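You operate a simulated robot arm through the tools that you are given. There is no shell and no other tool. Be economical: measure what you need, move in short steps, check, and stop when the job is done.

Carry out the task below with a simulated two-armed robot. There is one attempt and no reset: what you move stays moved.

## Task
Start stirrer 6 at 100 rpm and slide sign 6 to RUN.
Fine: key off while the brown plug goes into OUT 6, then on; shut the speed box lid again; stirrer 5 keeps its speed. Set down upright: brown plug.

It is judged by the outcome, as a careful person would: the job done as asked, and still so three seconds after it is handed in. It fails if anything else is knocked over, pushed out of place, dropped, spilled or broken. A push-on lid holds only when it is set on centred and level and pressed home; a screw cap is set on level and turned clockwise until tight.

## Robot
Two 7-joint arms with two-finger parallel grippers on one trunk, on a base that drives. Base frame: it is fixed to the floor where the robot stands at the start and does not move with it; the origin is under the middle of the robot, x ahead of it, y to its left, z up. Readings come in m, rad, newtons and seconds.
The left shoulder is at the start at [0.08, 0.131, 0.947], the right one opposite. With the tool pointing down near the work surface each hand reaches from about 0.38 to 0.84 m from the robot's upright axis, wherever it stands, measured 20 degrees to its own side. Places, roughly: beige dial [0.5, 0.1, 0.9]; brown dial [0.5, -0.1, 0.9]; grey slider [0.8, 0, 0.9]; grey switch [0.5, 0, 0.9]; out socket 6 [0.5, -0.2, 0.9]; red key [0.6, 0, 0.9]; speed box lid [0.5, 0, 1]; stirrer frame [0.9, -0.6, 1.3]; white slider [0.8, 0, 0.9]. Payload 1.57 kg a hand.
Tool frame (each hand has its own): the origin (TCP) lies between the finger pads and is the grasp point; the fingertips stand 0.03 m ahead of it; z points along the fingers, y is the line along which they close. Largest opening 0.11 m; finger width 0.024, thickness 0.012; the body of the gripper, 0.048 by 0.112 m, starts 0.078 m behind the TCP.
Orientation is told as [roll, pitch, yaw] about the base's x, y, z axes, in that order, counted from this pose: with the fingers straight down and closing along the base's y, the tool's x points along the base's -x, its y along +y and its z along -z.

## Interface
- The arms move only by the tool arm_command. It takes "left_commands", "right_commands" or both (then of equal length, played together; a hand with none holds still); each is one flat list of numbers, 6 for each row, row after row: the shift along the base's x, y, z in units of 50 mm (1.0 is 50 mm), then the turn, a rotation vector about the base's x, y, z in units of 5 degrees (1.0 is 5 degrees). In form: [tx, ty, tz, wx, wy, wz, tx, ty, tz, wx, wy, wz, ...]. A call has 1 to 12 rows; each row shifts and turns the commanded pose from where the row before left it. "left_hand" and "right_hand" are, for a hand that has rows, the finger opening in m, from 0 to 0.11, set as the call begins (left out, the last holds). A call with a number of a shift or a turn outside -1 to 1 is refused whole. A row lasts 0.2 s, in which the tool goes at most 0.05 m and 0.15 rad; a call with a longer step from one row to the next is refused whole, and so is a gripper value outside its range. A pose out of reach is approached as far as the arm can. The call stops where the force on the tool passes 90 N (or 10 N more than at its start, if that is more) or the arm is blocked; 0.2 s more then pass. Each finger travels about 0.108 m/s and halts on what it meets, pressing with about 21 N; the grip force reading is that of the motor and also rises with nothing between the fingers. The clock runs only during rows and for 0.2 s after the last one: add rows that do not move to give the fingers time. It gives the time, the measured TCP pose, the force on the tool (base axes), the opening and the grip force at its end, in the units of the frame above (readings bear some noise), with the torque about the TCP (base axes, N m) and any sound that the robot's microphone picked up, and new pictures: "pictures" is both (left out), scene, wrist or none (wrist: the cameras of the hands that moved).
- Cameras (640 x 400 px; columns grow to the right, rows downward): "scene" is now at [-0.0486, 0.0076, 1.4326]; the picture's right is [0.09, -1.00, 0.00], its down [-0.45, -0.04, -0.89] and it looks along [0.89, 0.08, -0.45] (base axes); focal length 248 px, centre (320, 200). "left" rides on the left gripper at [0.07, -0.016, -0.141] in its tool frame; the picture's right is [0.23, 0.97, 0.00], its down [-0.86, 0.20, -0.48] and it looks along [-0.47, 0.11, 0.88] (tool axes); focal length 222 px, centre (320, 200). "right" rides on the right gripper at [0.07, 0.016, -0.141] in its tool frame; the picture's right is [-0.23, 0.97, 0.00], its down [-0.86, -0.20, -0.48] and it looks along [-0.47, -0.11, 0.88] (tool axes); focal length 222 px, centre (320, 200). There is no depth. A picture from a camera that has moved, and an enlarged one, comes with that camera's place and axes in the base frame and with its lens.
- drive_base(legs): drives the robot by 1 to 6 legs, each [ahead, left, turn to the left] in m, m and rad, along the robot's own axes; the way and the turn of a leg run together, so that a leg with both is an arc; at most 1.5 m and 3.142 rad a leg. The arms and the cameras ride along, it lands a little off, and it stops where it bumps. It gives what a move gives, and a new picture of the scene camera.
- pan_tilt(pan, tilt): turns the head with the scene camera to pan (to the left, within 1.902 rad either way) and tilt (down, from -0.506 to 1.204), counted from straight ahead of the robot. It gives what a move gives, and a new picture of the scene camera.
- close_up(camera, box): a new picture of the part [left, top, right, bottom] of that camera's present view, enlarged. It takes no simulated time.
- job_done(): hands the job in; it is judged then, once.

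Work in short steps. Places have to be worked out from the pictures, the camera data and where the tool is seen: move nearer, look again, correct. Check each grasp and each placing, and mend what went wrong. You have 120 turns and 260 pictures in all, those below and enlarged ones among them. Open the grippers and draw the arms clear of the work before you hand the job in, unless the task says otherwise; then end with one line.

The tools are called as name(argument=value, ...) on one line, values as JSON. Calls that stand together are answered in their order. arm_command: Moves the arms, as the interface text tells. Its arguments: {"type":"object","properties":{"left_commands":{"type":"array"},"left_hand":{"type":"number"},"right_commands":{"type":"array"},"right_hand":{"type":"number"},"pictures":{"type":"string","enum":["both","scene","wrist","none"]}},"required":[]} The other tools are called the same way: drive_base (legs) drives the base; pan_tilt (pan, tilt) turns the head that bears the scene camera; close_up (camera, box) takes an enlarged picture of a part of a camera's view; job_done () hands the job in.

At the start:

```text
time: 0.0
left_position: [0.5121, 0.2307, 1.2818]
left_tcp_rot: [0.0, -0.001, 0.0]
left_contact_force: [0.6, -0.2, 0.3]
left_ft_torque: [0.02, 0.01, -0.01]
left_gripper_width: 0.1102
left_grasp_force: 0.0
right_position: [0.542, -0.2343, 1.2755]
right_tcp_rot: [0.001, 0.0, -0.001]
right_contact_force: [0.3, -0.7, 0.4]
right_ft_torque: [0.0, 0.01, 0.03]
right_gripper_width: 0.1099
right_grasp_force: 0.0
robot x, y, heading: [0.0003, -0.0023, -0.004]
head pan, tilt: [0.087, 0.466]
```

scene: 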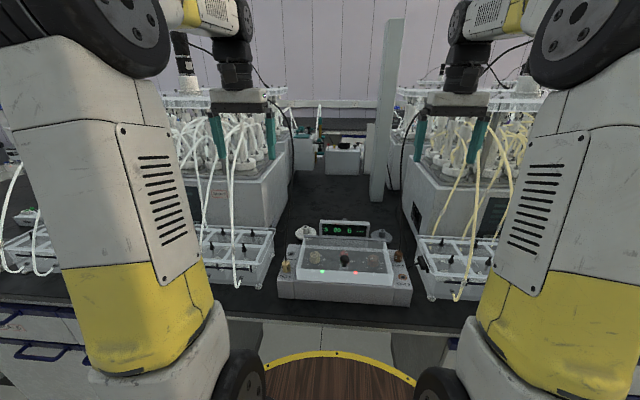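
right: 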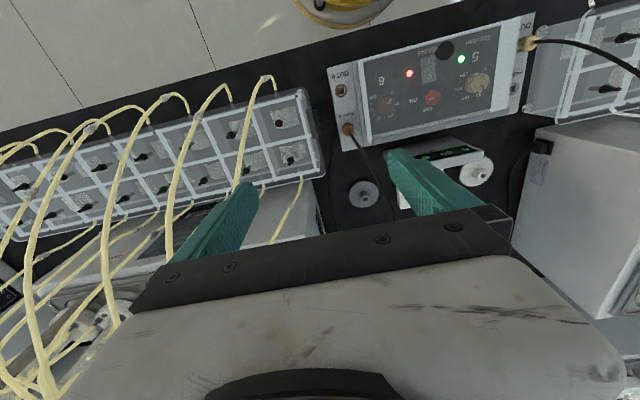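
left: 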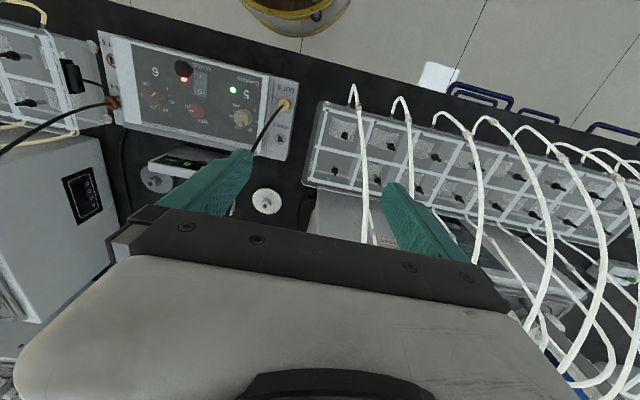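

I'll look at the control box and its surroundings in enlarged views first.

close_up(camera="scene", box=[260, 200, 430, 310])

close_up(camera="right", box=[310, 10, 550, 220])

close_up(camera="left", box=[50, 20, 310, 220])

```text
3.64 times, centred on (345, 255) of scene
camera zoom: at [-0.0486, 0.0076, 1.4326], right [0.09, -1.0, 0.0], down [-0.45, -0.04, -0.89], along [0.89, 0.08, -0.45], focal length 901 px, centre (229, 0)
```

zoom: 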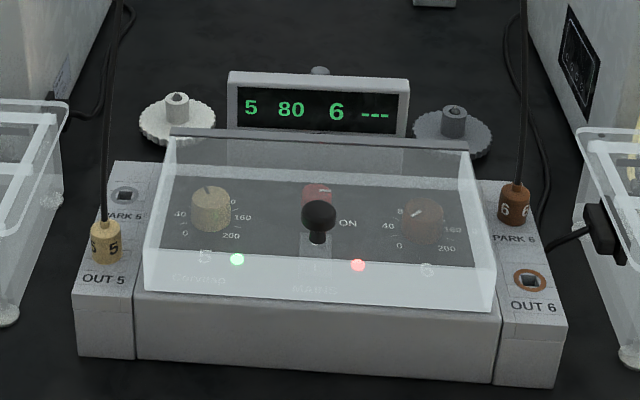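

```text
1.90 times, centred on (430, 115) of right
camera zoom: at [0.4737, -0.2159, 1.4173], right [0.23, 0.97, 0.0], down [0.86, -0.2, 0.48], along [0.47, -0.11, -0.88], focal length 423 px, centre (110, 362)
```

zoom: 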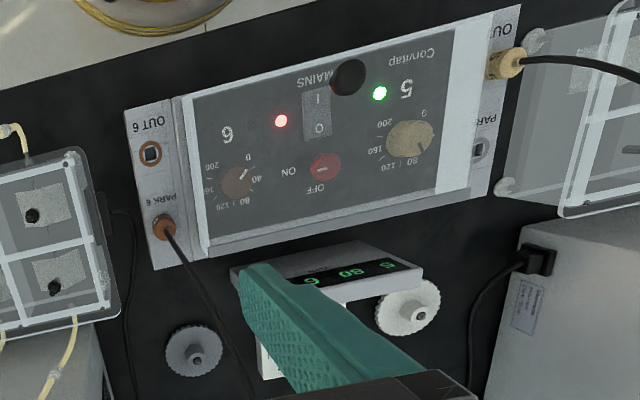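

```text
2.00 times, centred on (180, 120) of left
camera zoom: at [0.4411, 0.2146, 1.4239], right [-0.23, 0.97, 0.0], down [0.86, 0.2, 0.48], along [0.47, 0.11, -0.88], focal length 444 px, centre (600, 360)
```

zoom: 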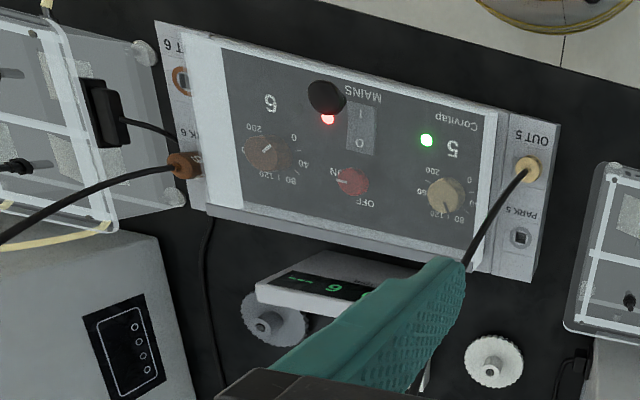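

Key appears ON now; the dial of 6 is near zero. I look for the sign sliders behind the display.

close_up(camera="scene", box=[285, 200, 405, 250])

close_up(camera="scene", box=[270, 90, 420, 200])

close_up(camera="scene", box=[300, 235, 400, 285])

```text
5.33 times, centred on (345, 225) of scene
camera zoom: at [-0.0486, 0.0076, 1.4326], right [0.09, -1.0, 0.0], down [-0.45, -0.04, -0.89], along [0.89, 0.08, -0.45], focal length 1322 px, centre (187, 67)
```

zoom: 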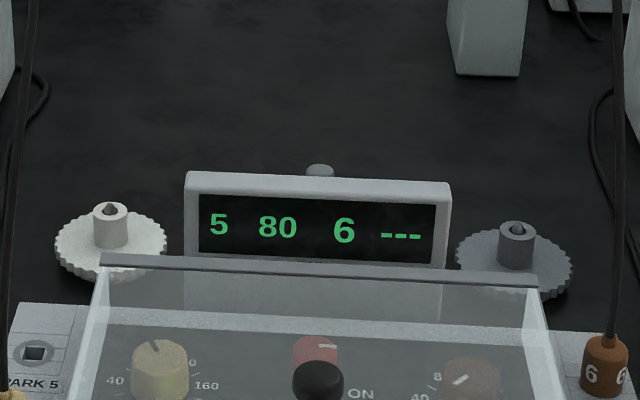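

```text
3.64 times, centred on (345, 145) of scene
camera zoom: at [-0.0486, 0.0076, 1.4326], right [0.09, -1.0, 0.0], down [-0.45, -0.04, -0.89], along [0.89, 0.08, -0.45], focal length 901 px, centre (229, 400)
```

zoom: 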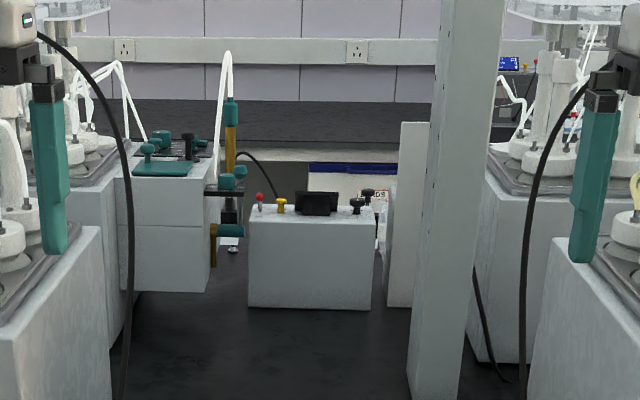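

```text
6.40 times, centred on (350, 260) of scene
camera zoom: at [-0.0486, 0.0076, 1.4326], right [0.09, -1.0, 0.0], down [-0.45, -0.04, -0.89], along [0.89, 0.08, -0.45], focal length 1586 px, centre (128, -184)
```

zoom: 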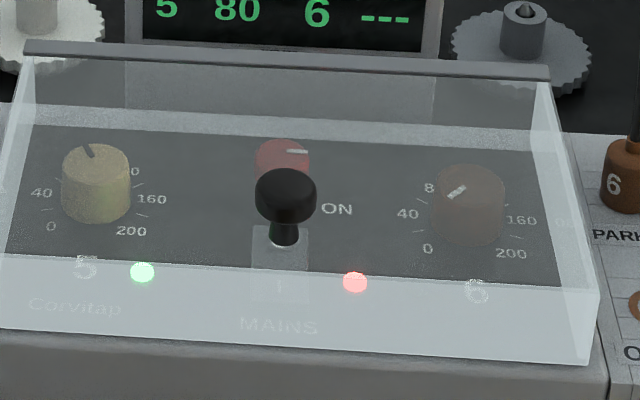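

The sliders should be near x≈0.8, behind or under the display. I move the right hand to the middle and forward, to look with its camera from above.

arm_command(right_commands=[0, 0.9, 0, 0, 0, 0, 0, 0.9, 0, 0, 0, 0, 0, 0.9, 0, 0, 0, 0, 0, 0.9, 0, 0, 0, 0, 0.8, 0, 0.2, 0, 0, 0, 0.8, 0, 0.2, 0, 0, 0, 0.8, 0, 0.2, 0, 0, 0, 0.8, 0, 0.2, 0, 0, 0], pictures="wrist")

```text
time: 1.8
left_position: [0.5118, 0.2319, 1.2817]
left_tcp_rot: [0.0, 0.001, 0.001]
left_contact_force: [0.6, 0.2, 0.6]
left_ft_torque: [-0.01, -0.01, 0.01]
left_gripper_width: 0.1102
left_grasp_force: 0.1
right_position: [0.6606, -0.0554, 1.3014]
right_tcp_rot: [0.0, 0.001, 0.002]
right_contact_force: [0.1, -0.3, 0.2]
right_ft_torque: [-0.01, -0.01, 0.02]
right_gripper_width: 0.11
right_grasp_force: 0.1
right hand out of reach, approached as far as the arm can: row 7, 8
robot x, y, heading: [-0.0002, -0.0008, 0.003]
head pan, tilt: [0.087, 0.466]
camera right: at [0.5919, -0.0372, 1.4424], right [0.23, 0.97, 0.0], down [0.86, -0.2, 0.48], along [0.47, -0.11, -0.88], focal length 222 px, centre (320, 200)
```

right: 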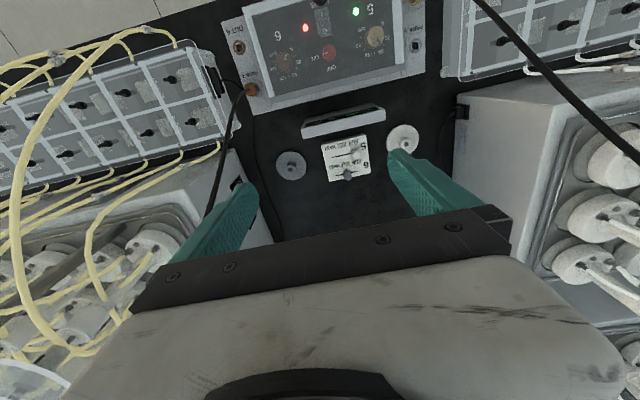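

There is a sign plate behind the display with two sliders. I look at it enlarged.

close_up(camera="right", box=[270, 90, 430, 200])

close_up(camera="right", box=[220, 0, 440, 120])

```text
3.64 times, centred on (350, 145) of right
camera zoom: at [0.5919, -0.0372, 1.4424], right [0.23, 0.97, 0.0], down [0.86, -0.2, 0.48], along [0.47, -0.11, -0.88], focal length 808 px, centre (211, 400)
```

zoom: 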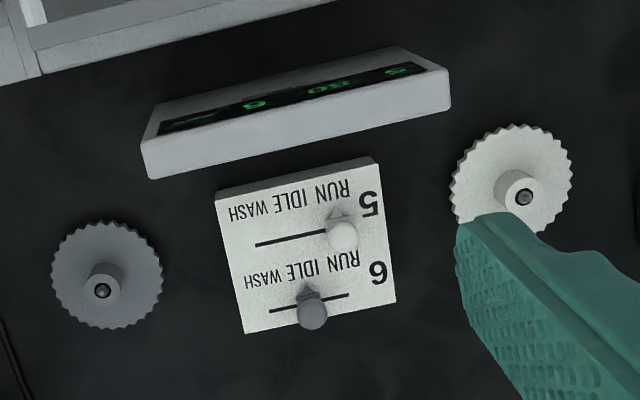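

```text
2.91 times, centred on (330, 60) of right
camera zoom: at [0.5919, -0.0372, 1.4424], right [0.23, 0.97, 0.0], down [0.86, -0.2, 0.48], along [0.47, -0.11, -0.88], focal length 646 px, centre (291, 607)
```

zoom: 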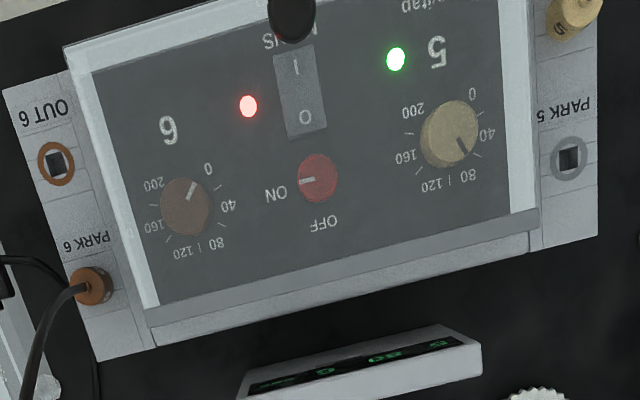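

Sign 6's grey slider is at IDLE at about (0.83, −0.017, 0.9) and must go to +y. Reach may need a small drive ahead, so I look down at the gap between base and bench.

pan_tilt(pan=0, tilt=0.95)

```text
time: 2.7
left_position: [0.5106, 0.231, 1.2829]
left_tcp_rot: [-0.001, -0.001, 0.0]
left_contact_force: [-0.5, 0.6, 0.4]
left_ft_torque: [0.01, 0.0, -0.02]
left_gripper_width: 0.1096
left_grasp_force: 0.1
right_position: [0.6607, -0.0571, 1.3017]
right_tcp_rot: [0.0, -0.002, 0.001]
right_contact_force: [0.3, 0.3, 0.0]
right_ft_torque: [0.02, -0.01, 0.03]
right_gripper_width: 0.11
right_grasp_force: 0.0
robot x, y, heading: [-0.0003, -0.0027, -0.0]
head pan, tilt: [0.0, 0.949]
camera scene: at [-0.0671, -0.0002, 1.3921], right [0.0, -1.0, 0.0], down [-0.81, 0.0, -0.58], along [0.58, 0.0, -0.81], focal length 248 px, centre (320, 200)
```

scene: 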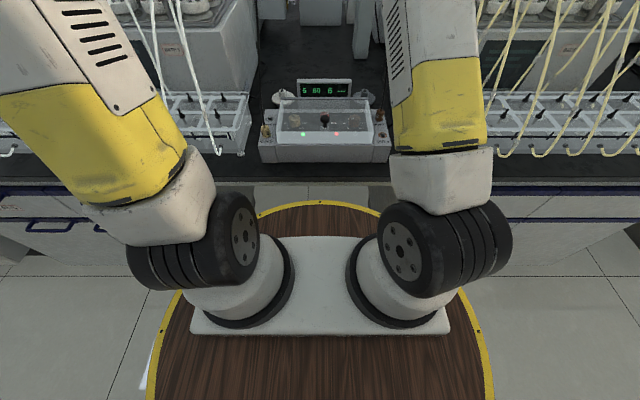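

The base disc is close to the bench, so I'll reach by pitching the right hand slightly forward instead of driving. I lower the right hand behind the display towards the sign.

arm_command(right_commands=[0.1, 0.13, -0.9, 0, -0.5, 0, 0.1, 0.13, -0.9, 0, -0.5, 0, 0.2, 0.13, -0.9, 0, -0.5, 0, 0.4, 0.13, -0.9, 0, -0.5, 0, 0.6, 0.13, -0.9, 0, -0.5, 0, 0.6, 0.13, -0.6, 0, -0.5, 0], right_hand=0.06)

```text
refused: row 5 steps farther than a row can; nothing moved
```

arm_command(right_commands=[0.1, 0.13, -0.9, 0, -0.5, 0, 0.1, 0.13, -0.9, 0, -0.5, 0, 0.2, 0.13, -0.9, 0, -0.5, 0, 0.3, 0.13, -0.9, 0, -0.5, 0, 0.5, 0.13, -0.8, 0, -0.5, 0, 0.6, 0.13, -0.6, 0, -0.5, 0], right_hand=0.06)

```text
time: 4.1
left_position: [0.5117, 0.2314, 1.2819]
left_tcp_rot: [0.002, 0.0, 0.0]
left_contact_force: [-0.6, -0.2, 0.2]
left_ft_torque: [-0.01, -0.06, -0.02]
left_gripper_width: 0.1101
left_grasp_force: 0.0
right_position: [0.7523, -0.0177, 1.0519]
right_tcp_rot: [0.001, -0.263, 0.001]
right_contact_force: [-0.1, -0.9, 0.7]
right_ft_torque: [0.01, 0.0, 0.03]
right_gripper_width: 0.0602
right_grasp_force: 0.0
robot x, y, heading: [0.0011, 0.002, -0.001]
head pan, tilt: [0.0, 0.949]
camera scene: at [-0.0675, -0.0003, 1.392], right [0.0, -1.0, 0.0], down [-0.81, 0.0, -0.58], along [0.58, 0.0, -0.81], focal length 248 px, centre (320, 200)
camera right: at [0.6487, 0.0003, 1.1706], right [0.22, 0.97, 0.06], down [0.7, -0.2, 0.68], along [0.68, -0.11, -0.73], focal length 222 px, centre (320, 200)
```

scene: 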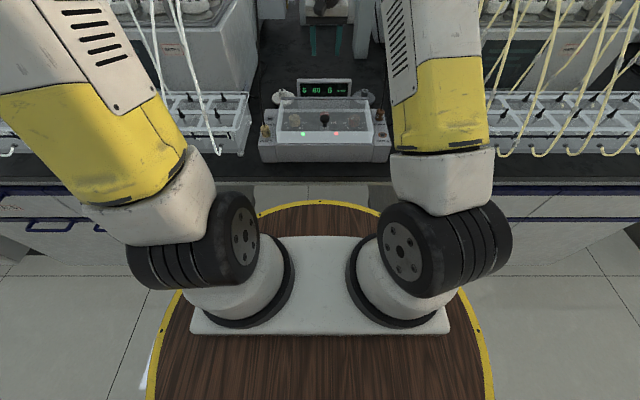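
right: 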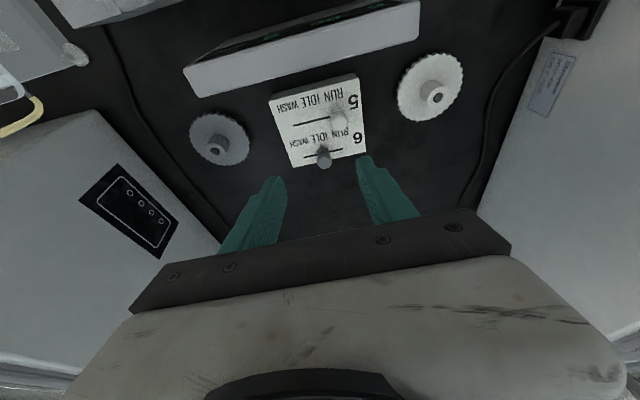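

Knob 6 is estimated at (0.82, −0.018, 0.89–0.90). I step to just above it.

arm_command(right_commands=[0.5, 0, -0.5, 0, 0, 0, 0.5, 0, -0.7, 0, 0, 0, 0.4, 0, -0.6, 0, 0, 0, 0, 0, 0, 0, 0, 0], right_hand=0.045, pictures="wrist")

close_up(camera="right", box=[240, 80, 420, 230])

```text
time: 5.1
left_position: [0.5119, 0.2312, 1.2814]
left_tcp_rot: [0.0, 0.0, -0.001]
left_contact_force: [0.0, 0.7, 0.0]
left_ft_torque: [0.02, -0.02, 0.03]
left_gripper_width: 0.1096
left_grasp_force: 0.0
right_position: [0.8201, -0.0177, 0.9617]
right_tcp_rot: [0.001, -0.262, -0.001]
right_contact_force: [-0.2, -0.9, 0.1]
right_ft_torque: [-0.04, 0.01, -0.01]
right_gripper_width: 0.045
right_grasp_force: 0.1
robot x, y, heading: [0.0018, 0.0052, 0.003]
head pan, tilt: [0.0, 0.949]
camera right: at [0.7184, 0.0, 1.0796], right [0.22, 0.97, 0.06], down [0.7, -0.2, 0.68], along [0.68, -0.11, -0.73], focal length 222 px, centre (320, 200)
```

right: 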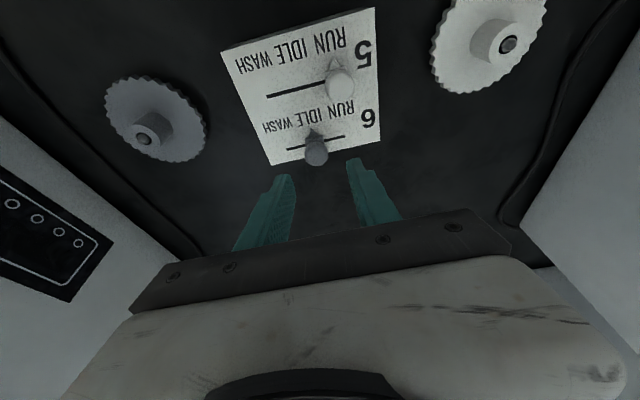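

```text
2.67 times, centred on (330, 155) of right
camera zoom: at [0.7184, 0.0, 1.0796], right [0.22, 0.97, 0.06], down [0.7, -0.2, 0.68], along [0.68, -0.11, -0.73], focal length 592 px, centre (293, 320)
```

zoom: 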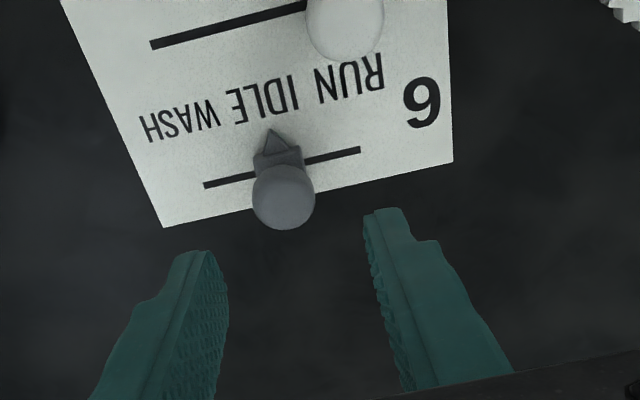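

The knob is centred between the fingers, top around z≈0.90. I lower 45 mm and look.

arm_command(right_commands=[0, 0, -0.45, 0, 0, 0, 0, 0, -0.45, 0, 0, 0], pictures="wrist")

close_up(camera="right", box=[220, 60, 420, 230])

```text
time: 5.7
left_position: [0.511, 0.2311, 1.2818]
left_tcp_rot: [-0.001, -0.001, -0.001]
left_contact_force: [-0.3, 0.3, -0.9]
left_ft_torque: [-0.02, -0.01, 0.03]
left_gripper_width: 0.1104
left_grasp_force: 0.1
right_position: [0.8219, -0.0182, 0.917]
right_tcp_rot: [0.0, -0.262, 0.0]
right_contact_force: [-0.6, 0.2, -0.1]
right_ft_torque: [0.03, -0.02, 0.01]
right_gripper_width: 0.0449
right_grasp_force: 0.1
robot x, y, heading: [0.0029, -0.0016, -0.001]
head pan, tilt: [0.0, 0.949]
camera right: at [0.7184, 0.0001, 1.0354], right [0.22, 0.97, 0.06], down [0.7, -0.2, 0.68], along [0.68, -0.11, -0.73], focal length 222 px, centre (320, 200)
```

right: 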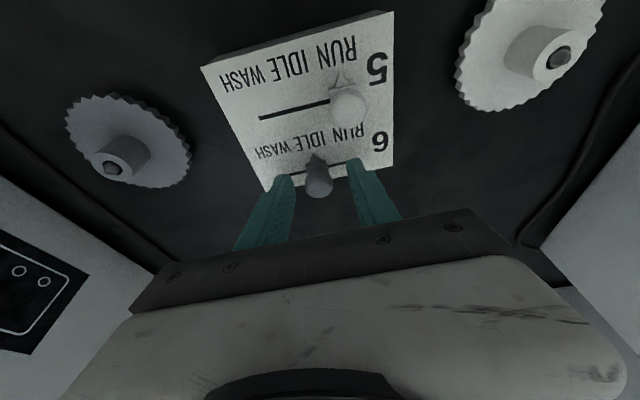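

```text
2.35 times, centred on (320, 145) of right
camera zoom: at [0.7184, 0.0001, 1.0354], right [0.22, 0.97, 0.06], down [0.7, -0.2, 0.68], along [0.68, -0.11, -0.73], focal length 523 px, centre (320, 329)
```

zoom: 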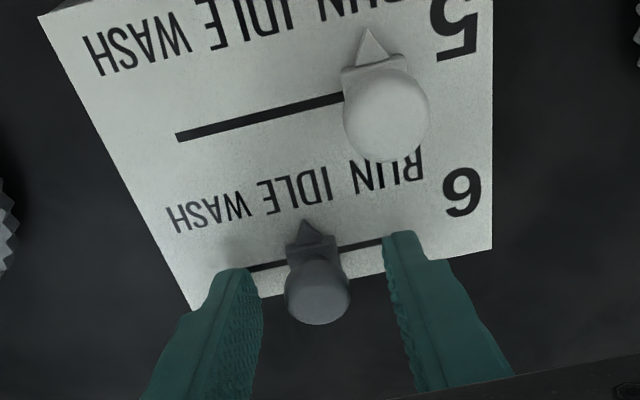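

Fingers straddle the knob. I close gently and slide about 28 mm to +y.

arm_command(right_commands=[0, 0, 0, 0, 0, 0, 0, 0, 0, 0, 0, 0, 0, 0.14, 0, 0, 0, 0, 0, 0.14, 0, 0, 0, 0, 0, 0.14, 0, 0, 0, 0, 0, 0.14, 0, 0, 0, 0], right_hand=0.012, pictures="wrist")

close_up(camera="right", box=[180, 60, 420, 230])

```text
time: 7.1
left_position: [0.5117, 0.2304, 1.2824]
left_tcp_rot: [-0.001, 0.0, -0.001]
left_contact_force: [0.7, -1.0, 0.2]
left_ft_torque: [0.03, -0.01, 0.02]
left_gripper_width: 0.1099
left_grasp_force: 0.0
right_position: [0.8202, 0.0105, 0.9174]
right_tcp_rot: [0.001, -0.261, 0.001]
right_contact_force: [14.3, 0.5, -2.0]
right_ft_torque: [0.03, -0.47, 0.06]
right_gripper_width: 0.021
right_grasp_force: 34.4
robot x, y, heading: [-0.0022, -0.0019, -0.0]
head pan, tilt: [0.0, 0.949]
camera right: at [0.7184, 0.0283, 1.0352], right [0.22, 0.97, 0.06], down [0.7, -0.2, 0.68], along [0.68, -0.11, -0.73], focal length 222 px, centre (320, 200)
```

right: 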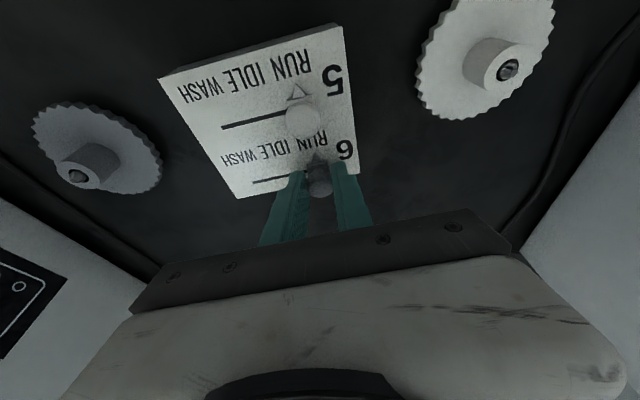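

```text
2.35 times, centred on (300, 145) of right
camera zoom: at [0.7184, 0.0283, 1.0352], right [0.22, 0.97, 0.06], down [0.7, -0.2, 0.68], along [0.68, -0.11, -0.73], focal length 523 px, centre (367, 329)
```

zoom: 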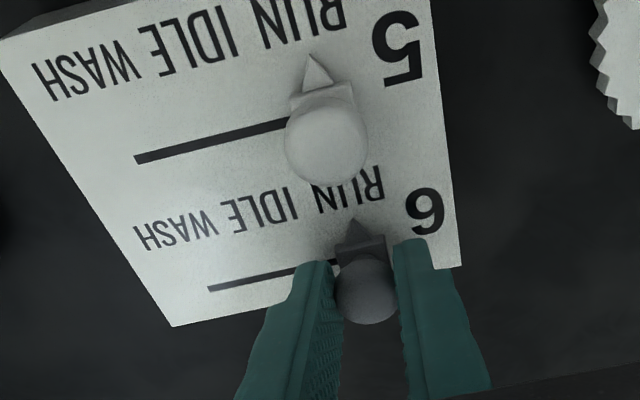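

The pointer is at RUN, matching sign 5. I release and lift straight up, then back over towards the box.

arm_command(right_commands=[0, 0, 0, 0, 0, 0, 0, 0, 0.5, 0, 0, 0, 0, 0, 1, 0, 0, 0, -0.1, 0, 0.9, 0, 0, 0, -0.3, -0.3, 0.9, 0, 0.6, 0, -0.5, -0.5, 0.6, 0, 0.6, 0, -0.6, -0.5, 0.4, 0, 0.6, 0, -0.8, -0.5, 0, 0, 0.6, 0, -0.8, -0.5, 0, 0, 0.6, 0], right_hand=0.045)

close_up(camera="right", box=[240, 80, 480, 230])

```text
time: 9.1
left_position: [0.5113, 0.2317, 1.282]
left_tcp_rot: [-0.002, 0.0, 0.0]
left_contact_force: [0.2, -0.2, -0.4]
left_ft_torque: [-0.04, -0.02, -0.01]
left_gripper_width: 0.1099
left_grasp_force: 0.0
right_position: [0.6648, -0.1049, 1.1329]
right_tcp_rot: [0.001, 0.001, 0.001]
right_contact_force: [-1.3, 0.1, -1.4]
right_ft_torque: [-0.04, 0.02, 0.01]
right_gripper_width: 0.0447
right_grasp_force: 0.1
robot x, y, heading: [-0.003, -0.0004, 0.0]
head pan, tilt: [0.0, 0.949]
camera scene: at [-0.0669, -0.0001, 1.3921], right [0.0, -1.0, 0.0], down [-0.81, 0.0, -0.58], along [0.58, 0.0, -0.81], focal length 248 px, centre (320, 200)
camera right: at [0.5959, -0.0861, 1.2734], right [0.23, 0.97, 0.0], down [0.86, -0.2, 0.48], along [0.46, -0.11, -0.88], focal length 222 px, centre (320, 200)
```

scene: 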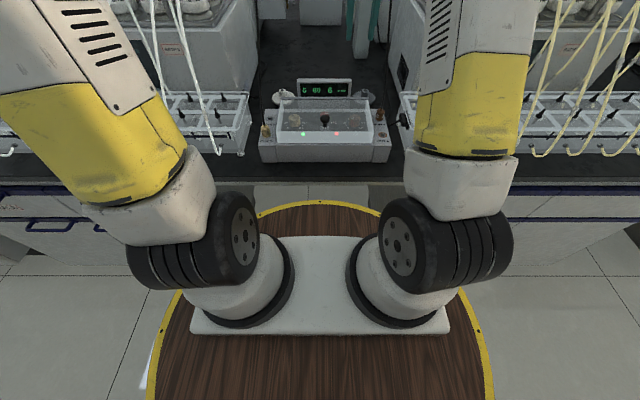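
right: 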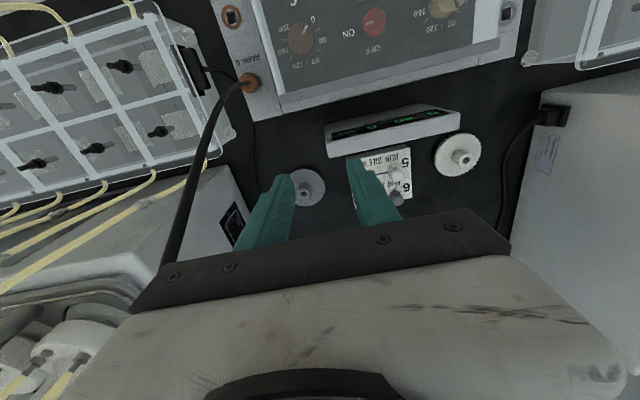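

```text
2.67 times, centred on (360, 155) of right
camera zoom: at [0.5959, -0.0861, 1.2734], right [0.23, 0.97, 0.0], down [0.86, -0.2, 0.48], along [0.46, -0.11, -0.88], focal length 592 px, centre (213, 320)
```

zoom: 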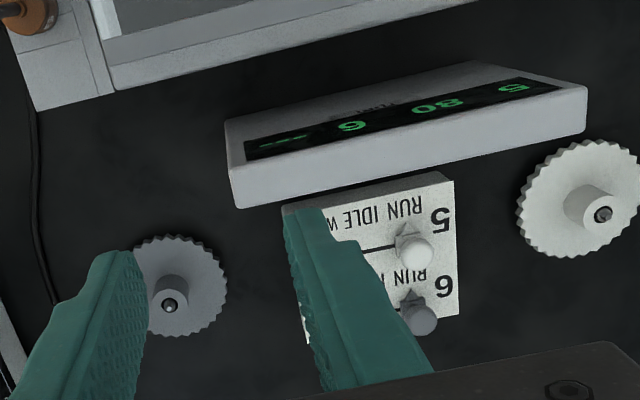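

Sign 6 is at RUN. Now the lid: I enlarge the scene view and get the positions of the knob, the hinge strip and the edges.

close_up(camera="scene", box=[250, 75, 400, 169])

close_up(camera="left", box=[50, 20, 310, 180])

```text
4.26 times, centred on (325, 122) of scene
camera zoom: at [-0.0669, -0.0001, 1.3921], right [0.0, -1.0, 0.0], down [-0.81, 0.0, -0.58], along [0.58, 0.0, -0.81], focal length 1055 px, centre (299, 532)
```

zoom: 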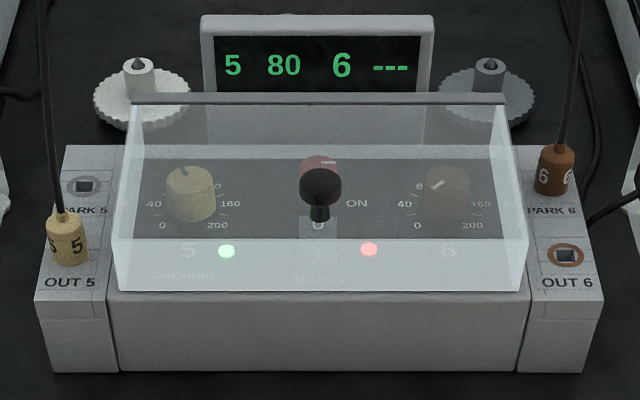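

```text
2.46 times, centred on (180, 100) of left
camera zoom: at [0.4414, 0.215, 1.4238], right [-0.23, 0.97, 0.0], down [0.86, 0.2, 0.48], along [0.47, 0.11, -0.88], focal length 547 px, centre (665, 446)
```

zoom: 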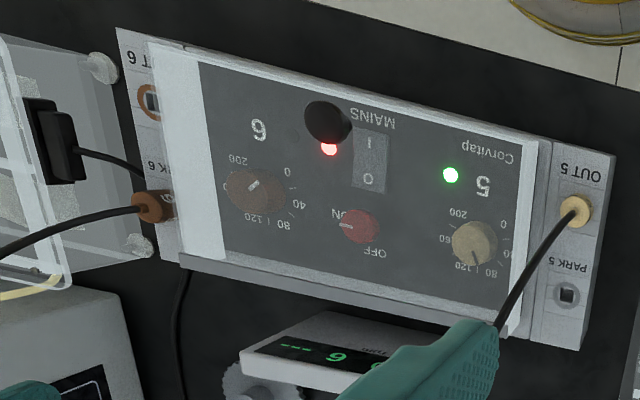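

The lid knob is at about (0.479, −0.012, 0.992); the lid seems hinged at the rear (x≈0.61, z≈0.966). I withdraw the right hand to its side and bring the left above the knob.

arm_command(left_commands=[-0.1, -0.8, -0.3, 0, 0, 0, -0.1, -0.8, -0.3, 0, 0, 0, -0.1, -0.8, -0.5, 0, 0, 0, -0.1, -0.8, -0.5, 0, 0, 0, -0.1, -0.8, -0.5, 0, 0, 0, -0.16, -0.86, -0.3, 0, 0, 0, 0, 0, -0.9, 0, 0, 0], right_commands=[-0.5, -0.7, 0.3, 0, 0, 0, -0.5, -0.7, 0.3, 0, 0, 0, -0.5, -0.7, 0.3, 0, 0, 0, -0.5, -0.7, 0.3, 0, 0, 0, -0.5, -0.7, 0, 0, 0, 0, 0, 0, 0, 0, 0, 0, 0, 0, 0, 0, 0, 0], left_hand=0.06)

```text
time: 10.7
left_position: [0.4773, -0.0139, 1.1165]
left_tcp_rot: [0.0, -0.001, 0.0]
left_contact_force: [-0.9, 0.4, 0.6]
left_ft_torque: [-0.03, -0.05, 0.02]
left_gripper_width: 0.0599
left_grasp_force: 0.0
right_position: [0.5412, -0.2815, 1.1903]
right_tcp_rot: [-0.001, 0.001, 0.0]
right_contact_force: [-0.7, 0.3, 0.9]
right_ft_torque: [-0.01, -0.02, 0.01]
right_gripper_width: 0.045
right_grasp_force: 0.1
robot x, y, heading: [0.0005, -0.0041, 0.002]
head pan, tilt: [0.0, 0.949]
camera scene: at [-0.0675, -0.0003, 1.392], right [0.0, -1.0, 0.0], down [-0.81, 0.0, -0.58], along [0.58, 0.0, -0.81], focal length 248 px, centre (320, 200)
camera right: at [0.4726, -0.2639, 1.3324], right [0.23, 0.97, 0.0], down [0.86, -0.2, 0.48], along [0.47, -0.11, -0.88], focal length 222 px, centre (320, 200)
camera left: at [0.4075, -0.0297, 1.2591], right [-0.23, 0.97, 0.0], down [0.85, 0.2, 0.48], along [0.47, 0.11, -0.88], focal length 222 px, centre (320, 200)
```

scene: 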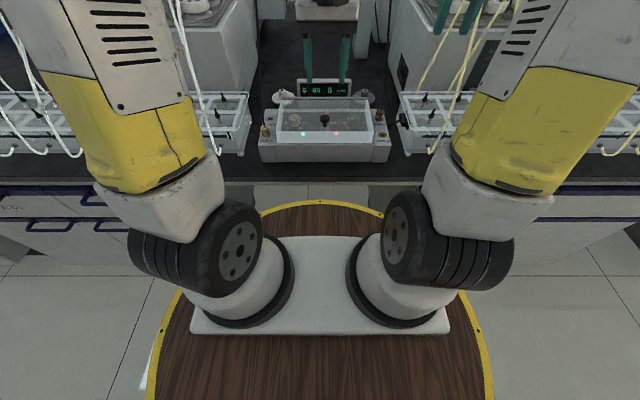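
right: 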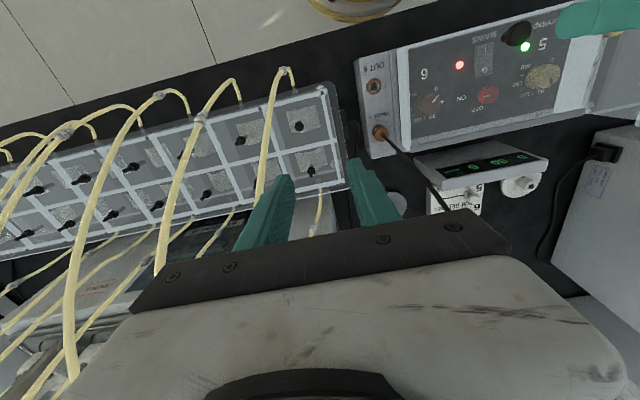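
left: 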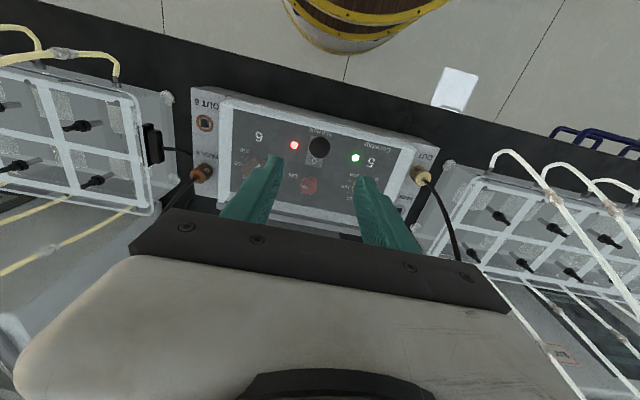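

The knob sits right below the left fingers (0.479, −0.013). I lower around it.

arm_command(left_commands=[0.03, 0, -0.9, 0, 0, 0, 0, 0, -0.9, 0, 0, 0, 0, 0, -0.46, 0, 0, 0], pictures="wrist")

close_up(camera="left", box=[210, 80, 430, 240])

```text
time: 11.5
left_position: [0.4818, -0.0128, 1.0026]
left_tcp_rot: [0.0, 0.0, 0.0]
left_contact_force: [1.2, -0.7, 0.4]
left_ft_torque: [-0.03, -0.01, 0.02]
left_gripper_width: 0.0599
left_grasp_force: 0.0
right_position: [0.542, -0.2829, 1.1911]
right_tcp_rot: [0.0, 0.0, 0.0]
right_contact_force: [1.2, 0.1, 0.2]
right_ft_torque: [0.03, 0.0, -0.01]
right_gripper_width: 0.045
right_grasp_force: 0.1
robot x, y, heading: [-0.0025, -0.0019, 0.002]
head pan, tilt: [0.0, 0.949]
camera left: at [0.4106, -0.0291, 1.1451], right [-0.23, 0.97, 0.0], down [0.85, 0.2, 0.48], along [0.47, 0.11, -0.88], focal length 222 px, centre (320, 200)
```

left: 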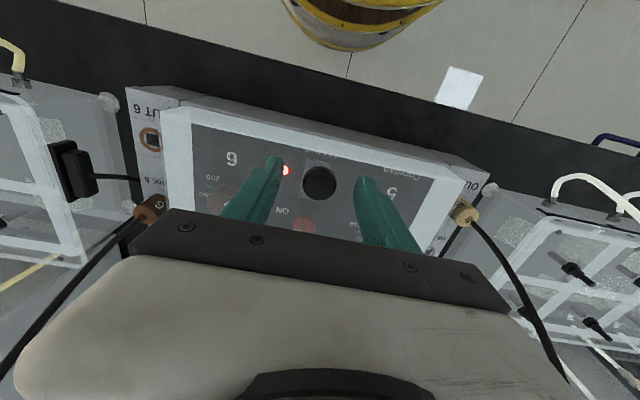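

```text
2.50 times, centred on (320, 160) of left
camera zoom: at [0.4106, -0.0291, 1.1451], right [-0.23, 0.97, 0.0], down [0.85, 0.2, 0.48], along [0.47, 0.11, -0.88], focal length 555 px, centre (320, 300)
```

zoom: 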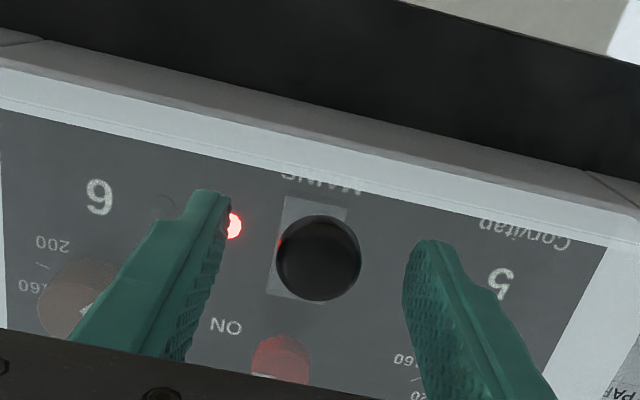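

The knob is centred. I close on it and lift about 20° along the hinge arc, turning with it.

arm_command(left_commands=[0, 0, 0, 0, 0, 0, 0, 0, 0, 0, 0, 0, 0.07, 0, 0.23, 0, 1, 0, 0.07, 0, 0.23, 0, 1, 0, 0.11, 0, 0.21, 0, 1, 0, 0.11, 0, 0.21, 0, 1, 0], left_hand=0.015)

close_up(camera="scene", box=[250, 75, 400, 169])

```text
time: 12.9
left_position: [0.502, -0.0126, 1.0465]
left_tcp_rot: [-0.001, 0.348, 0.0]
left_contact_force: [13.6, -11.1, -13.0]
left_ft_torque: [-0.17, 0.19, 0.02]
left_gripper_width: 0.0252
left_grasp_force: 37.3
right_position: [0.5427, -0.282, 1.1905]
right_tcp_rot: [0.0, -0.001, 0.0]
right_contact_force: [-0.2, -0.7, 0.5]
right_ft_torque: [-0.01, 0.0, -0.02]
right_gripper_width: 0.0449
right_grasp_force: 0.0
robot x, y, heading: [0.0003, -0.0011, -0.002]
head pan, tilt: [0.0, 0.949]
camera scene: at [-0.0663, -0.0009, 1.3921], right [0.0, -1.0, 0.0], down [-0.81, 0.0, -0.58], along [0.58, 0.0, -0.81], focal length 248 px, centre (320, 200)
camera left: at [0.4832, -0.0295, 1.2039], right [-0.21, 0.97, 0.08], down [0.97, 0.2, 0.16], along [0.14, 0.11, -0.98], focal length 222 px, centre (320, 200)
```

scene: 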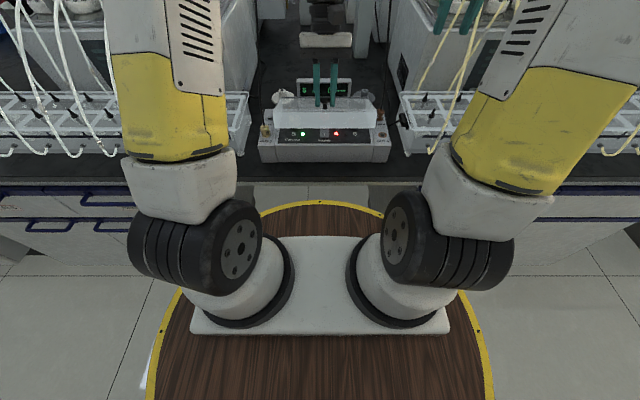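
left: 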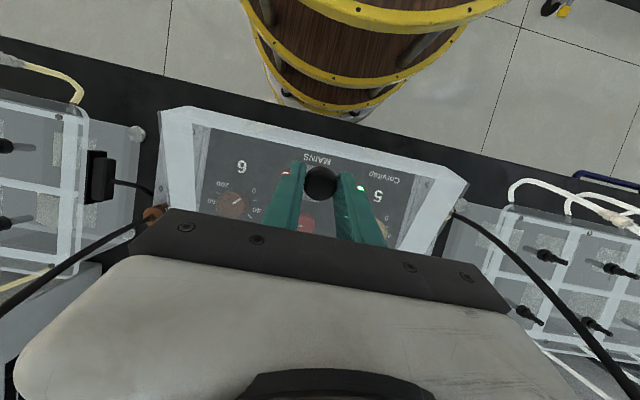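

```text
4.26 times, centred on (325, 122) of scene
camera zoom: at [-0.0663, -0.0009, 1.3921], right [0.0, -1.0, 0.0], down [-0.81, 0.0, -0.58], along [0.58, 0.0, -0.81], focal length 1055 px, centre (299, 532)
```

zoom: 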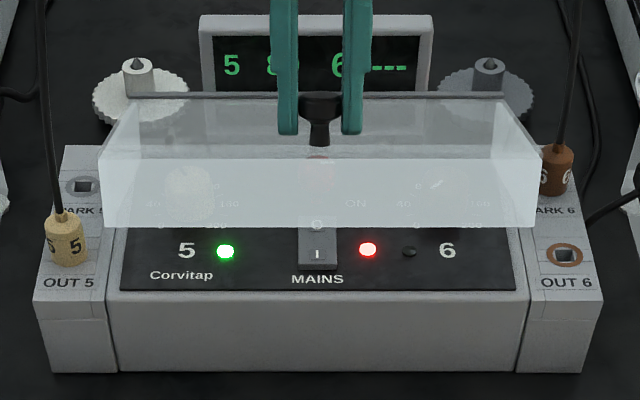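

The lid is hinged and rising properly. I continue along the arc to about 50–60°.

arm_command(left_commands=[0.145, 0, 0.188, 0, 1, 0, 0.145, 0, 0.188, 0, 1, 0, 0.176, 0, 0.16, 0, 1, 0, 0.176, 0, 0.16, 0, 1, 0, 0.2, 0, 0.127, 0, 1, 0, 0.2, 0, 0.127, 0, 1, 0, 0.22, 0, 0.09, 0, 1, 0, 0.22, 0, 0.09, 0, 1, 0])

close_up(camera="scene", box=[250, 65, 400, 159])

```text
time: 14.7
left_position: [0.5434, -0.0122, 1.0873]
left_tcp_rot: [-0.002, 0.78, 0.001]
left_contact_force: [19.5, -16.1, -25.2]
left_ft_torque: [-0.15, -0.69, 0.22]
left_gripper_width: 0.0252
left_grasp_force: 36.7
left hand out of reach, approached as far as the arm can: row 6, 7, 8
right_position: [0.5435, -0.2831, 1.1903]
right_tcp_rot: [0.002, 0.001, 0.0]
right_contact_force: [0.8, 0.0, 0.0]
right_ft_torque: [-0.01, -0.01, 0.0]
right_gripper_width: 0.0452
right_grasp_force: 0.0
robot x, y, heading: [0.0012, 0.0, -0.002]
head pan, tilt: [0.0, 0.949]
camera scene: at [-0.0656, -0.0012, 1.3921], right [0.0, -1.0, 0.0], down [-0.81, 0.0, -0.58], along [0.58, 0.0, -0.81], focal length 248 px, centre (320, 200)
camera left: at [0.5929, -0.0293, 1.2373], right [-0.16, 0.97, 0.16], down [0.94, 0.2, -0.26], along [-0.29, 0.11, -0.95], focal length 222 px, centre (320, 200)
```

scene: 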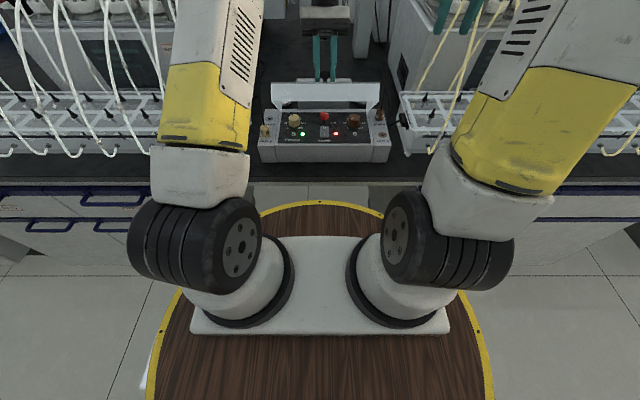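
left: 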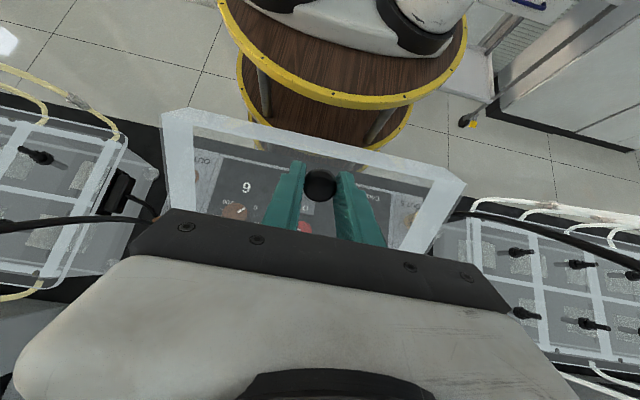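

```text
4.26 times, centred on (325, 112) of scene
camera zoom: at [-0.0656, -0.0012, 1.3921], right [0.0, -1.0, 0.0], down [-0.81, 0.0, -0.58], along [0.58, 0.0, -0.81], focal length 1055 px, centre (299, 574)
```

zoom: 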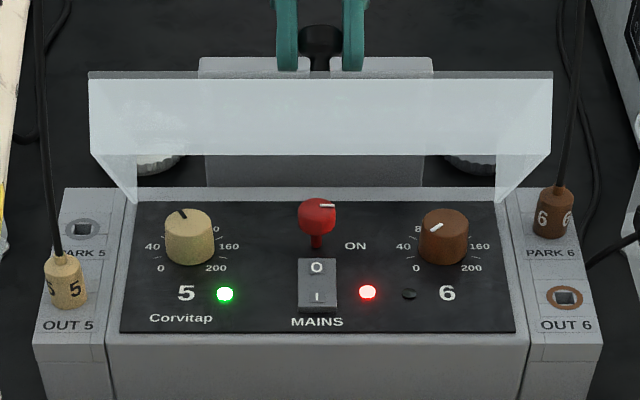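

Lid is at about 47° with the hand at its tilt limit. I carry on along the arc to ~80° while turning the hand back upright, the ball pivoting between the pads.

arm_command(left_commands=[0.285, 0, 0.12, 0, -1, 0, 0.285, 0, 0.1, 0, -1, 0, 0.235, 0, 0.05, 0, -1, 0, 0.235, 0, 0.05, 0, -1, 0, 0.23, 0, 0.01, 0, -1, 0, 0.23, 0, 0.01, 0, -1, 0])

close_up(camera="scene", box=[250, 65, 400, 159])

```text
time: 16.1
left_position: [0.6173, -0.009, 1.1053]
left_tcp_rot: [0.003, 0.26, 0.003]
left_contact_force: [0.7, -0.5, -0.9]
left_ft_torque: [0.01, 0.02, 0.01]
left_gripper_width: 0.0148
left_grasp_force: 0.1
right_position: [0.5414, -0.2815, 1.1906]
right_tcp_rot: [0.001, 0.0, -0.001]
right_contact_force: [-1.5, 0.1, 0.1]
right_ft_torque: [-0.01, 0.03, 0.0]
right_gripper_width: 0.0449
right_grasp_force: 0.1
robot x, y, heading: [0.0034, 0.0006, 0.002]
head pan, tilt: [0.0, 0.949]
camera scene: at [-0.0669, -0.0004, 1.392], right [0.0, -1.0, 0.0], down [-0.81, 0.0, -0.58], along [0.58, 0.0, -0.81], focal length 248 px, centre (320, 200)
camera left: at [0.5853, -0.027, 1.2603], right [-0.22, 0.97, 0.06], down [0.95, 0.2, 0.24], along [0.22, 0.11, -0.97], focal length 222 px, centre (320, 200)
```

scene: 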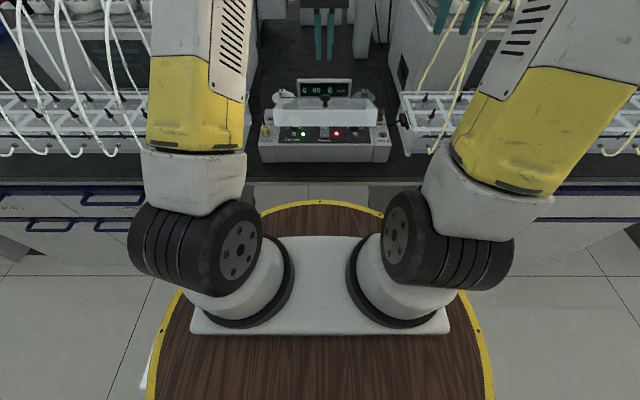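
left: 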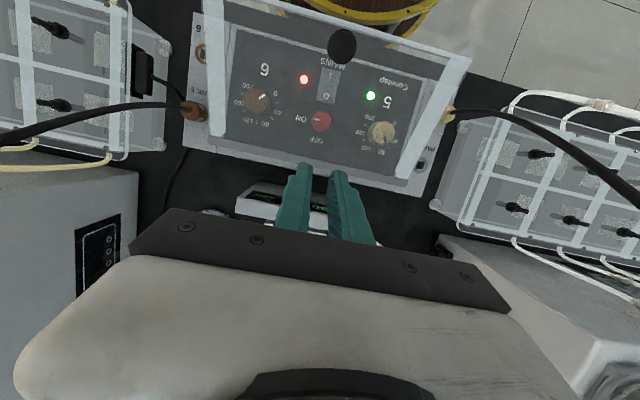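

```text
4.26 times, centred on (325, 112) of scene
camera zoom: at [-0.0669, -0.0004, 1.392], right [0.0, -1.0, 0.0], down [-0.81, 0.0, -0.58], along [0.58, 0.0, -0.81], focal length 1055 px, centre (299, 574)
```

zoom: 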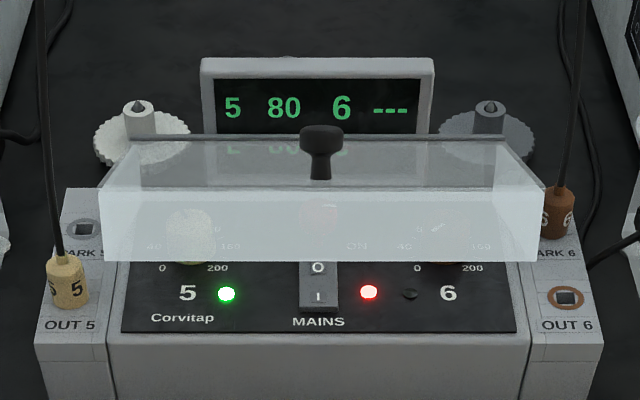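

The knob slipped out and the lid has come back to about 20°. I lift the left hand clear, bring it back above the knob, and check whether the lid stays there.

arm_command(left_commands=[0, 0, 0.8, 0, -0.7, 0, -0.3, 0, 0.6, 0, -0.7, 0, -0.8, 0, 0, 0, -0.7, 0, -0.8, 0, 0, 0, -0.6, 0, -0.6, -0.04, 0, 0, -0.5, 0], left_hand=0.06)

close_up(camera="scene", box=[250, 65, 400, 159])

```text
time: 17.3
left_position: [0.4911, -0.0148, 1.1748]
left_tcp_rot: [0.001, -0.018, -0.001]
left_contact_force: [0.3, 0.6, 0.2]
left_ft_torque: [0.01, 0.03, 0.03]
left_gripper_width: 0.0601
left_grasp_force: 0.2
right_position: [0.5417, -0.2821, 1.1917]
right_tcp_rot: [-0.001, 0.001, 0.001]
right_contact_force: [0.5, 0.2, -0.3]
right_ft_torque: [0.0, 0.02, 0.02]
right_gripper_width: 0.045
right_grasp_force: 0.1
robot x, y, heading: [0.0002, 0.0, -0.004]
head pan, tilt: [0.0, 0.949]
camera scene: at [-0.0669, -0.0004, 1.392], right [0.0, -1.0, 0.0], down [-0.81, 0.0, -0.58], along [0.58, 0.0, -0.81], focal length 248 px, centre (320, 200)
camera left: at [0.4187, -0.0315, 1.3161], right [-0.23, 0.97, 0.0], down [0.85, 0.2, 0.49], along [0.48, 0.11, -0.87], focal length 222 px, centre (320, 200)
```

scene: 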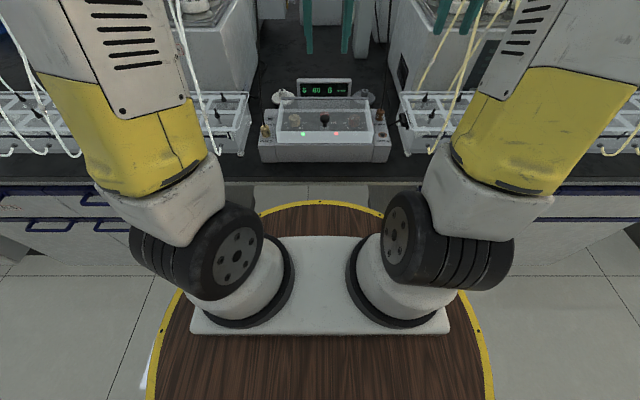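
left: 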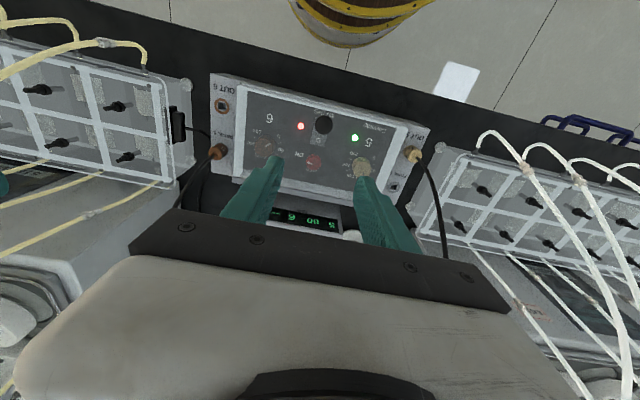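

```text
4.26 times, centred on (325, 112) of scene
camera zoom: at [-0.0669, -0.0004, 1.392], right [0.0, -1.0, 0.0], down [-0.81, 0.0, -0.58], along [0.58, 0.0, -0.81], focal length 1055 px, centre (299, 574)
```

zoom: 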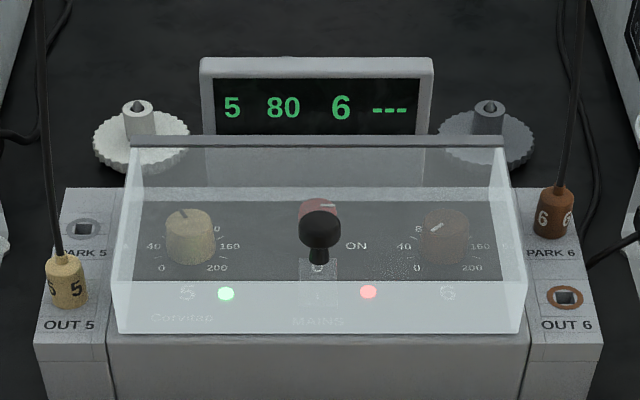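

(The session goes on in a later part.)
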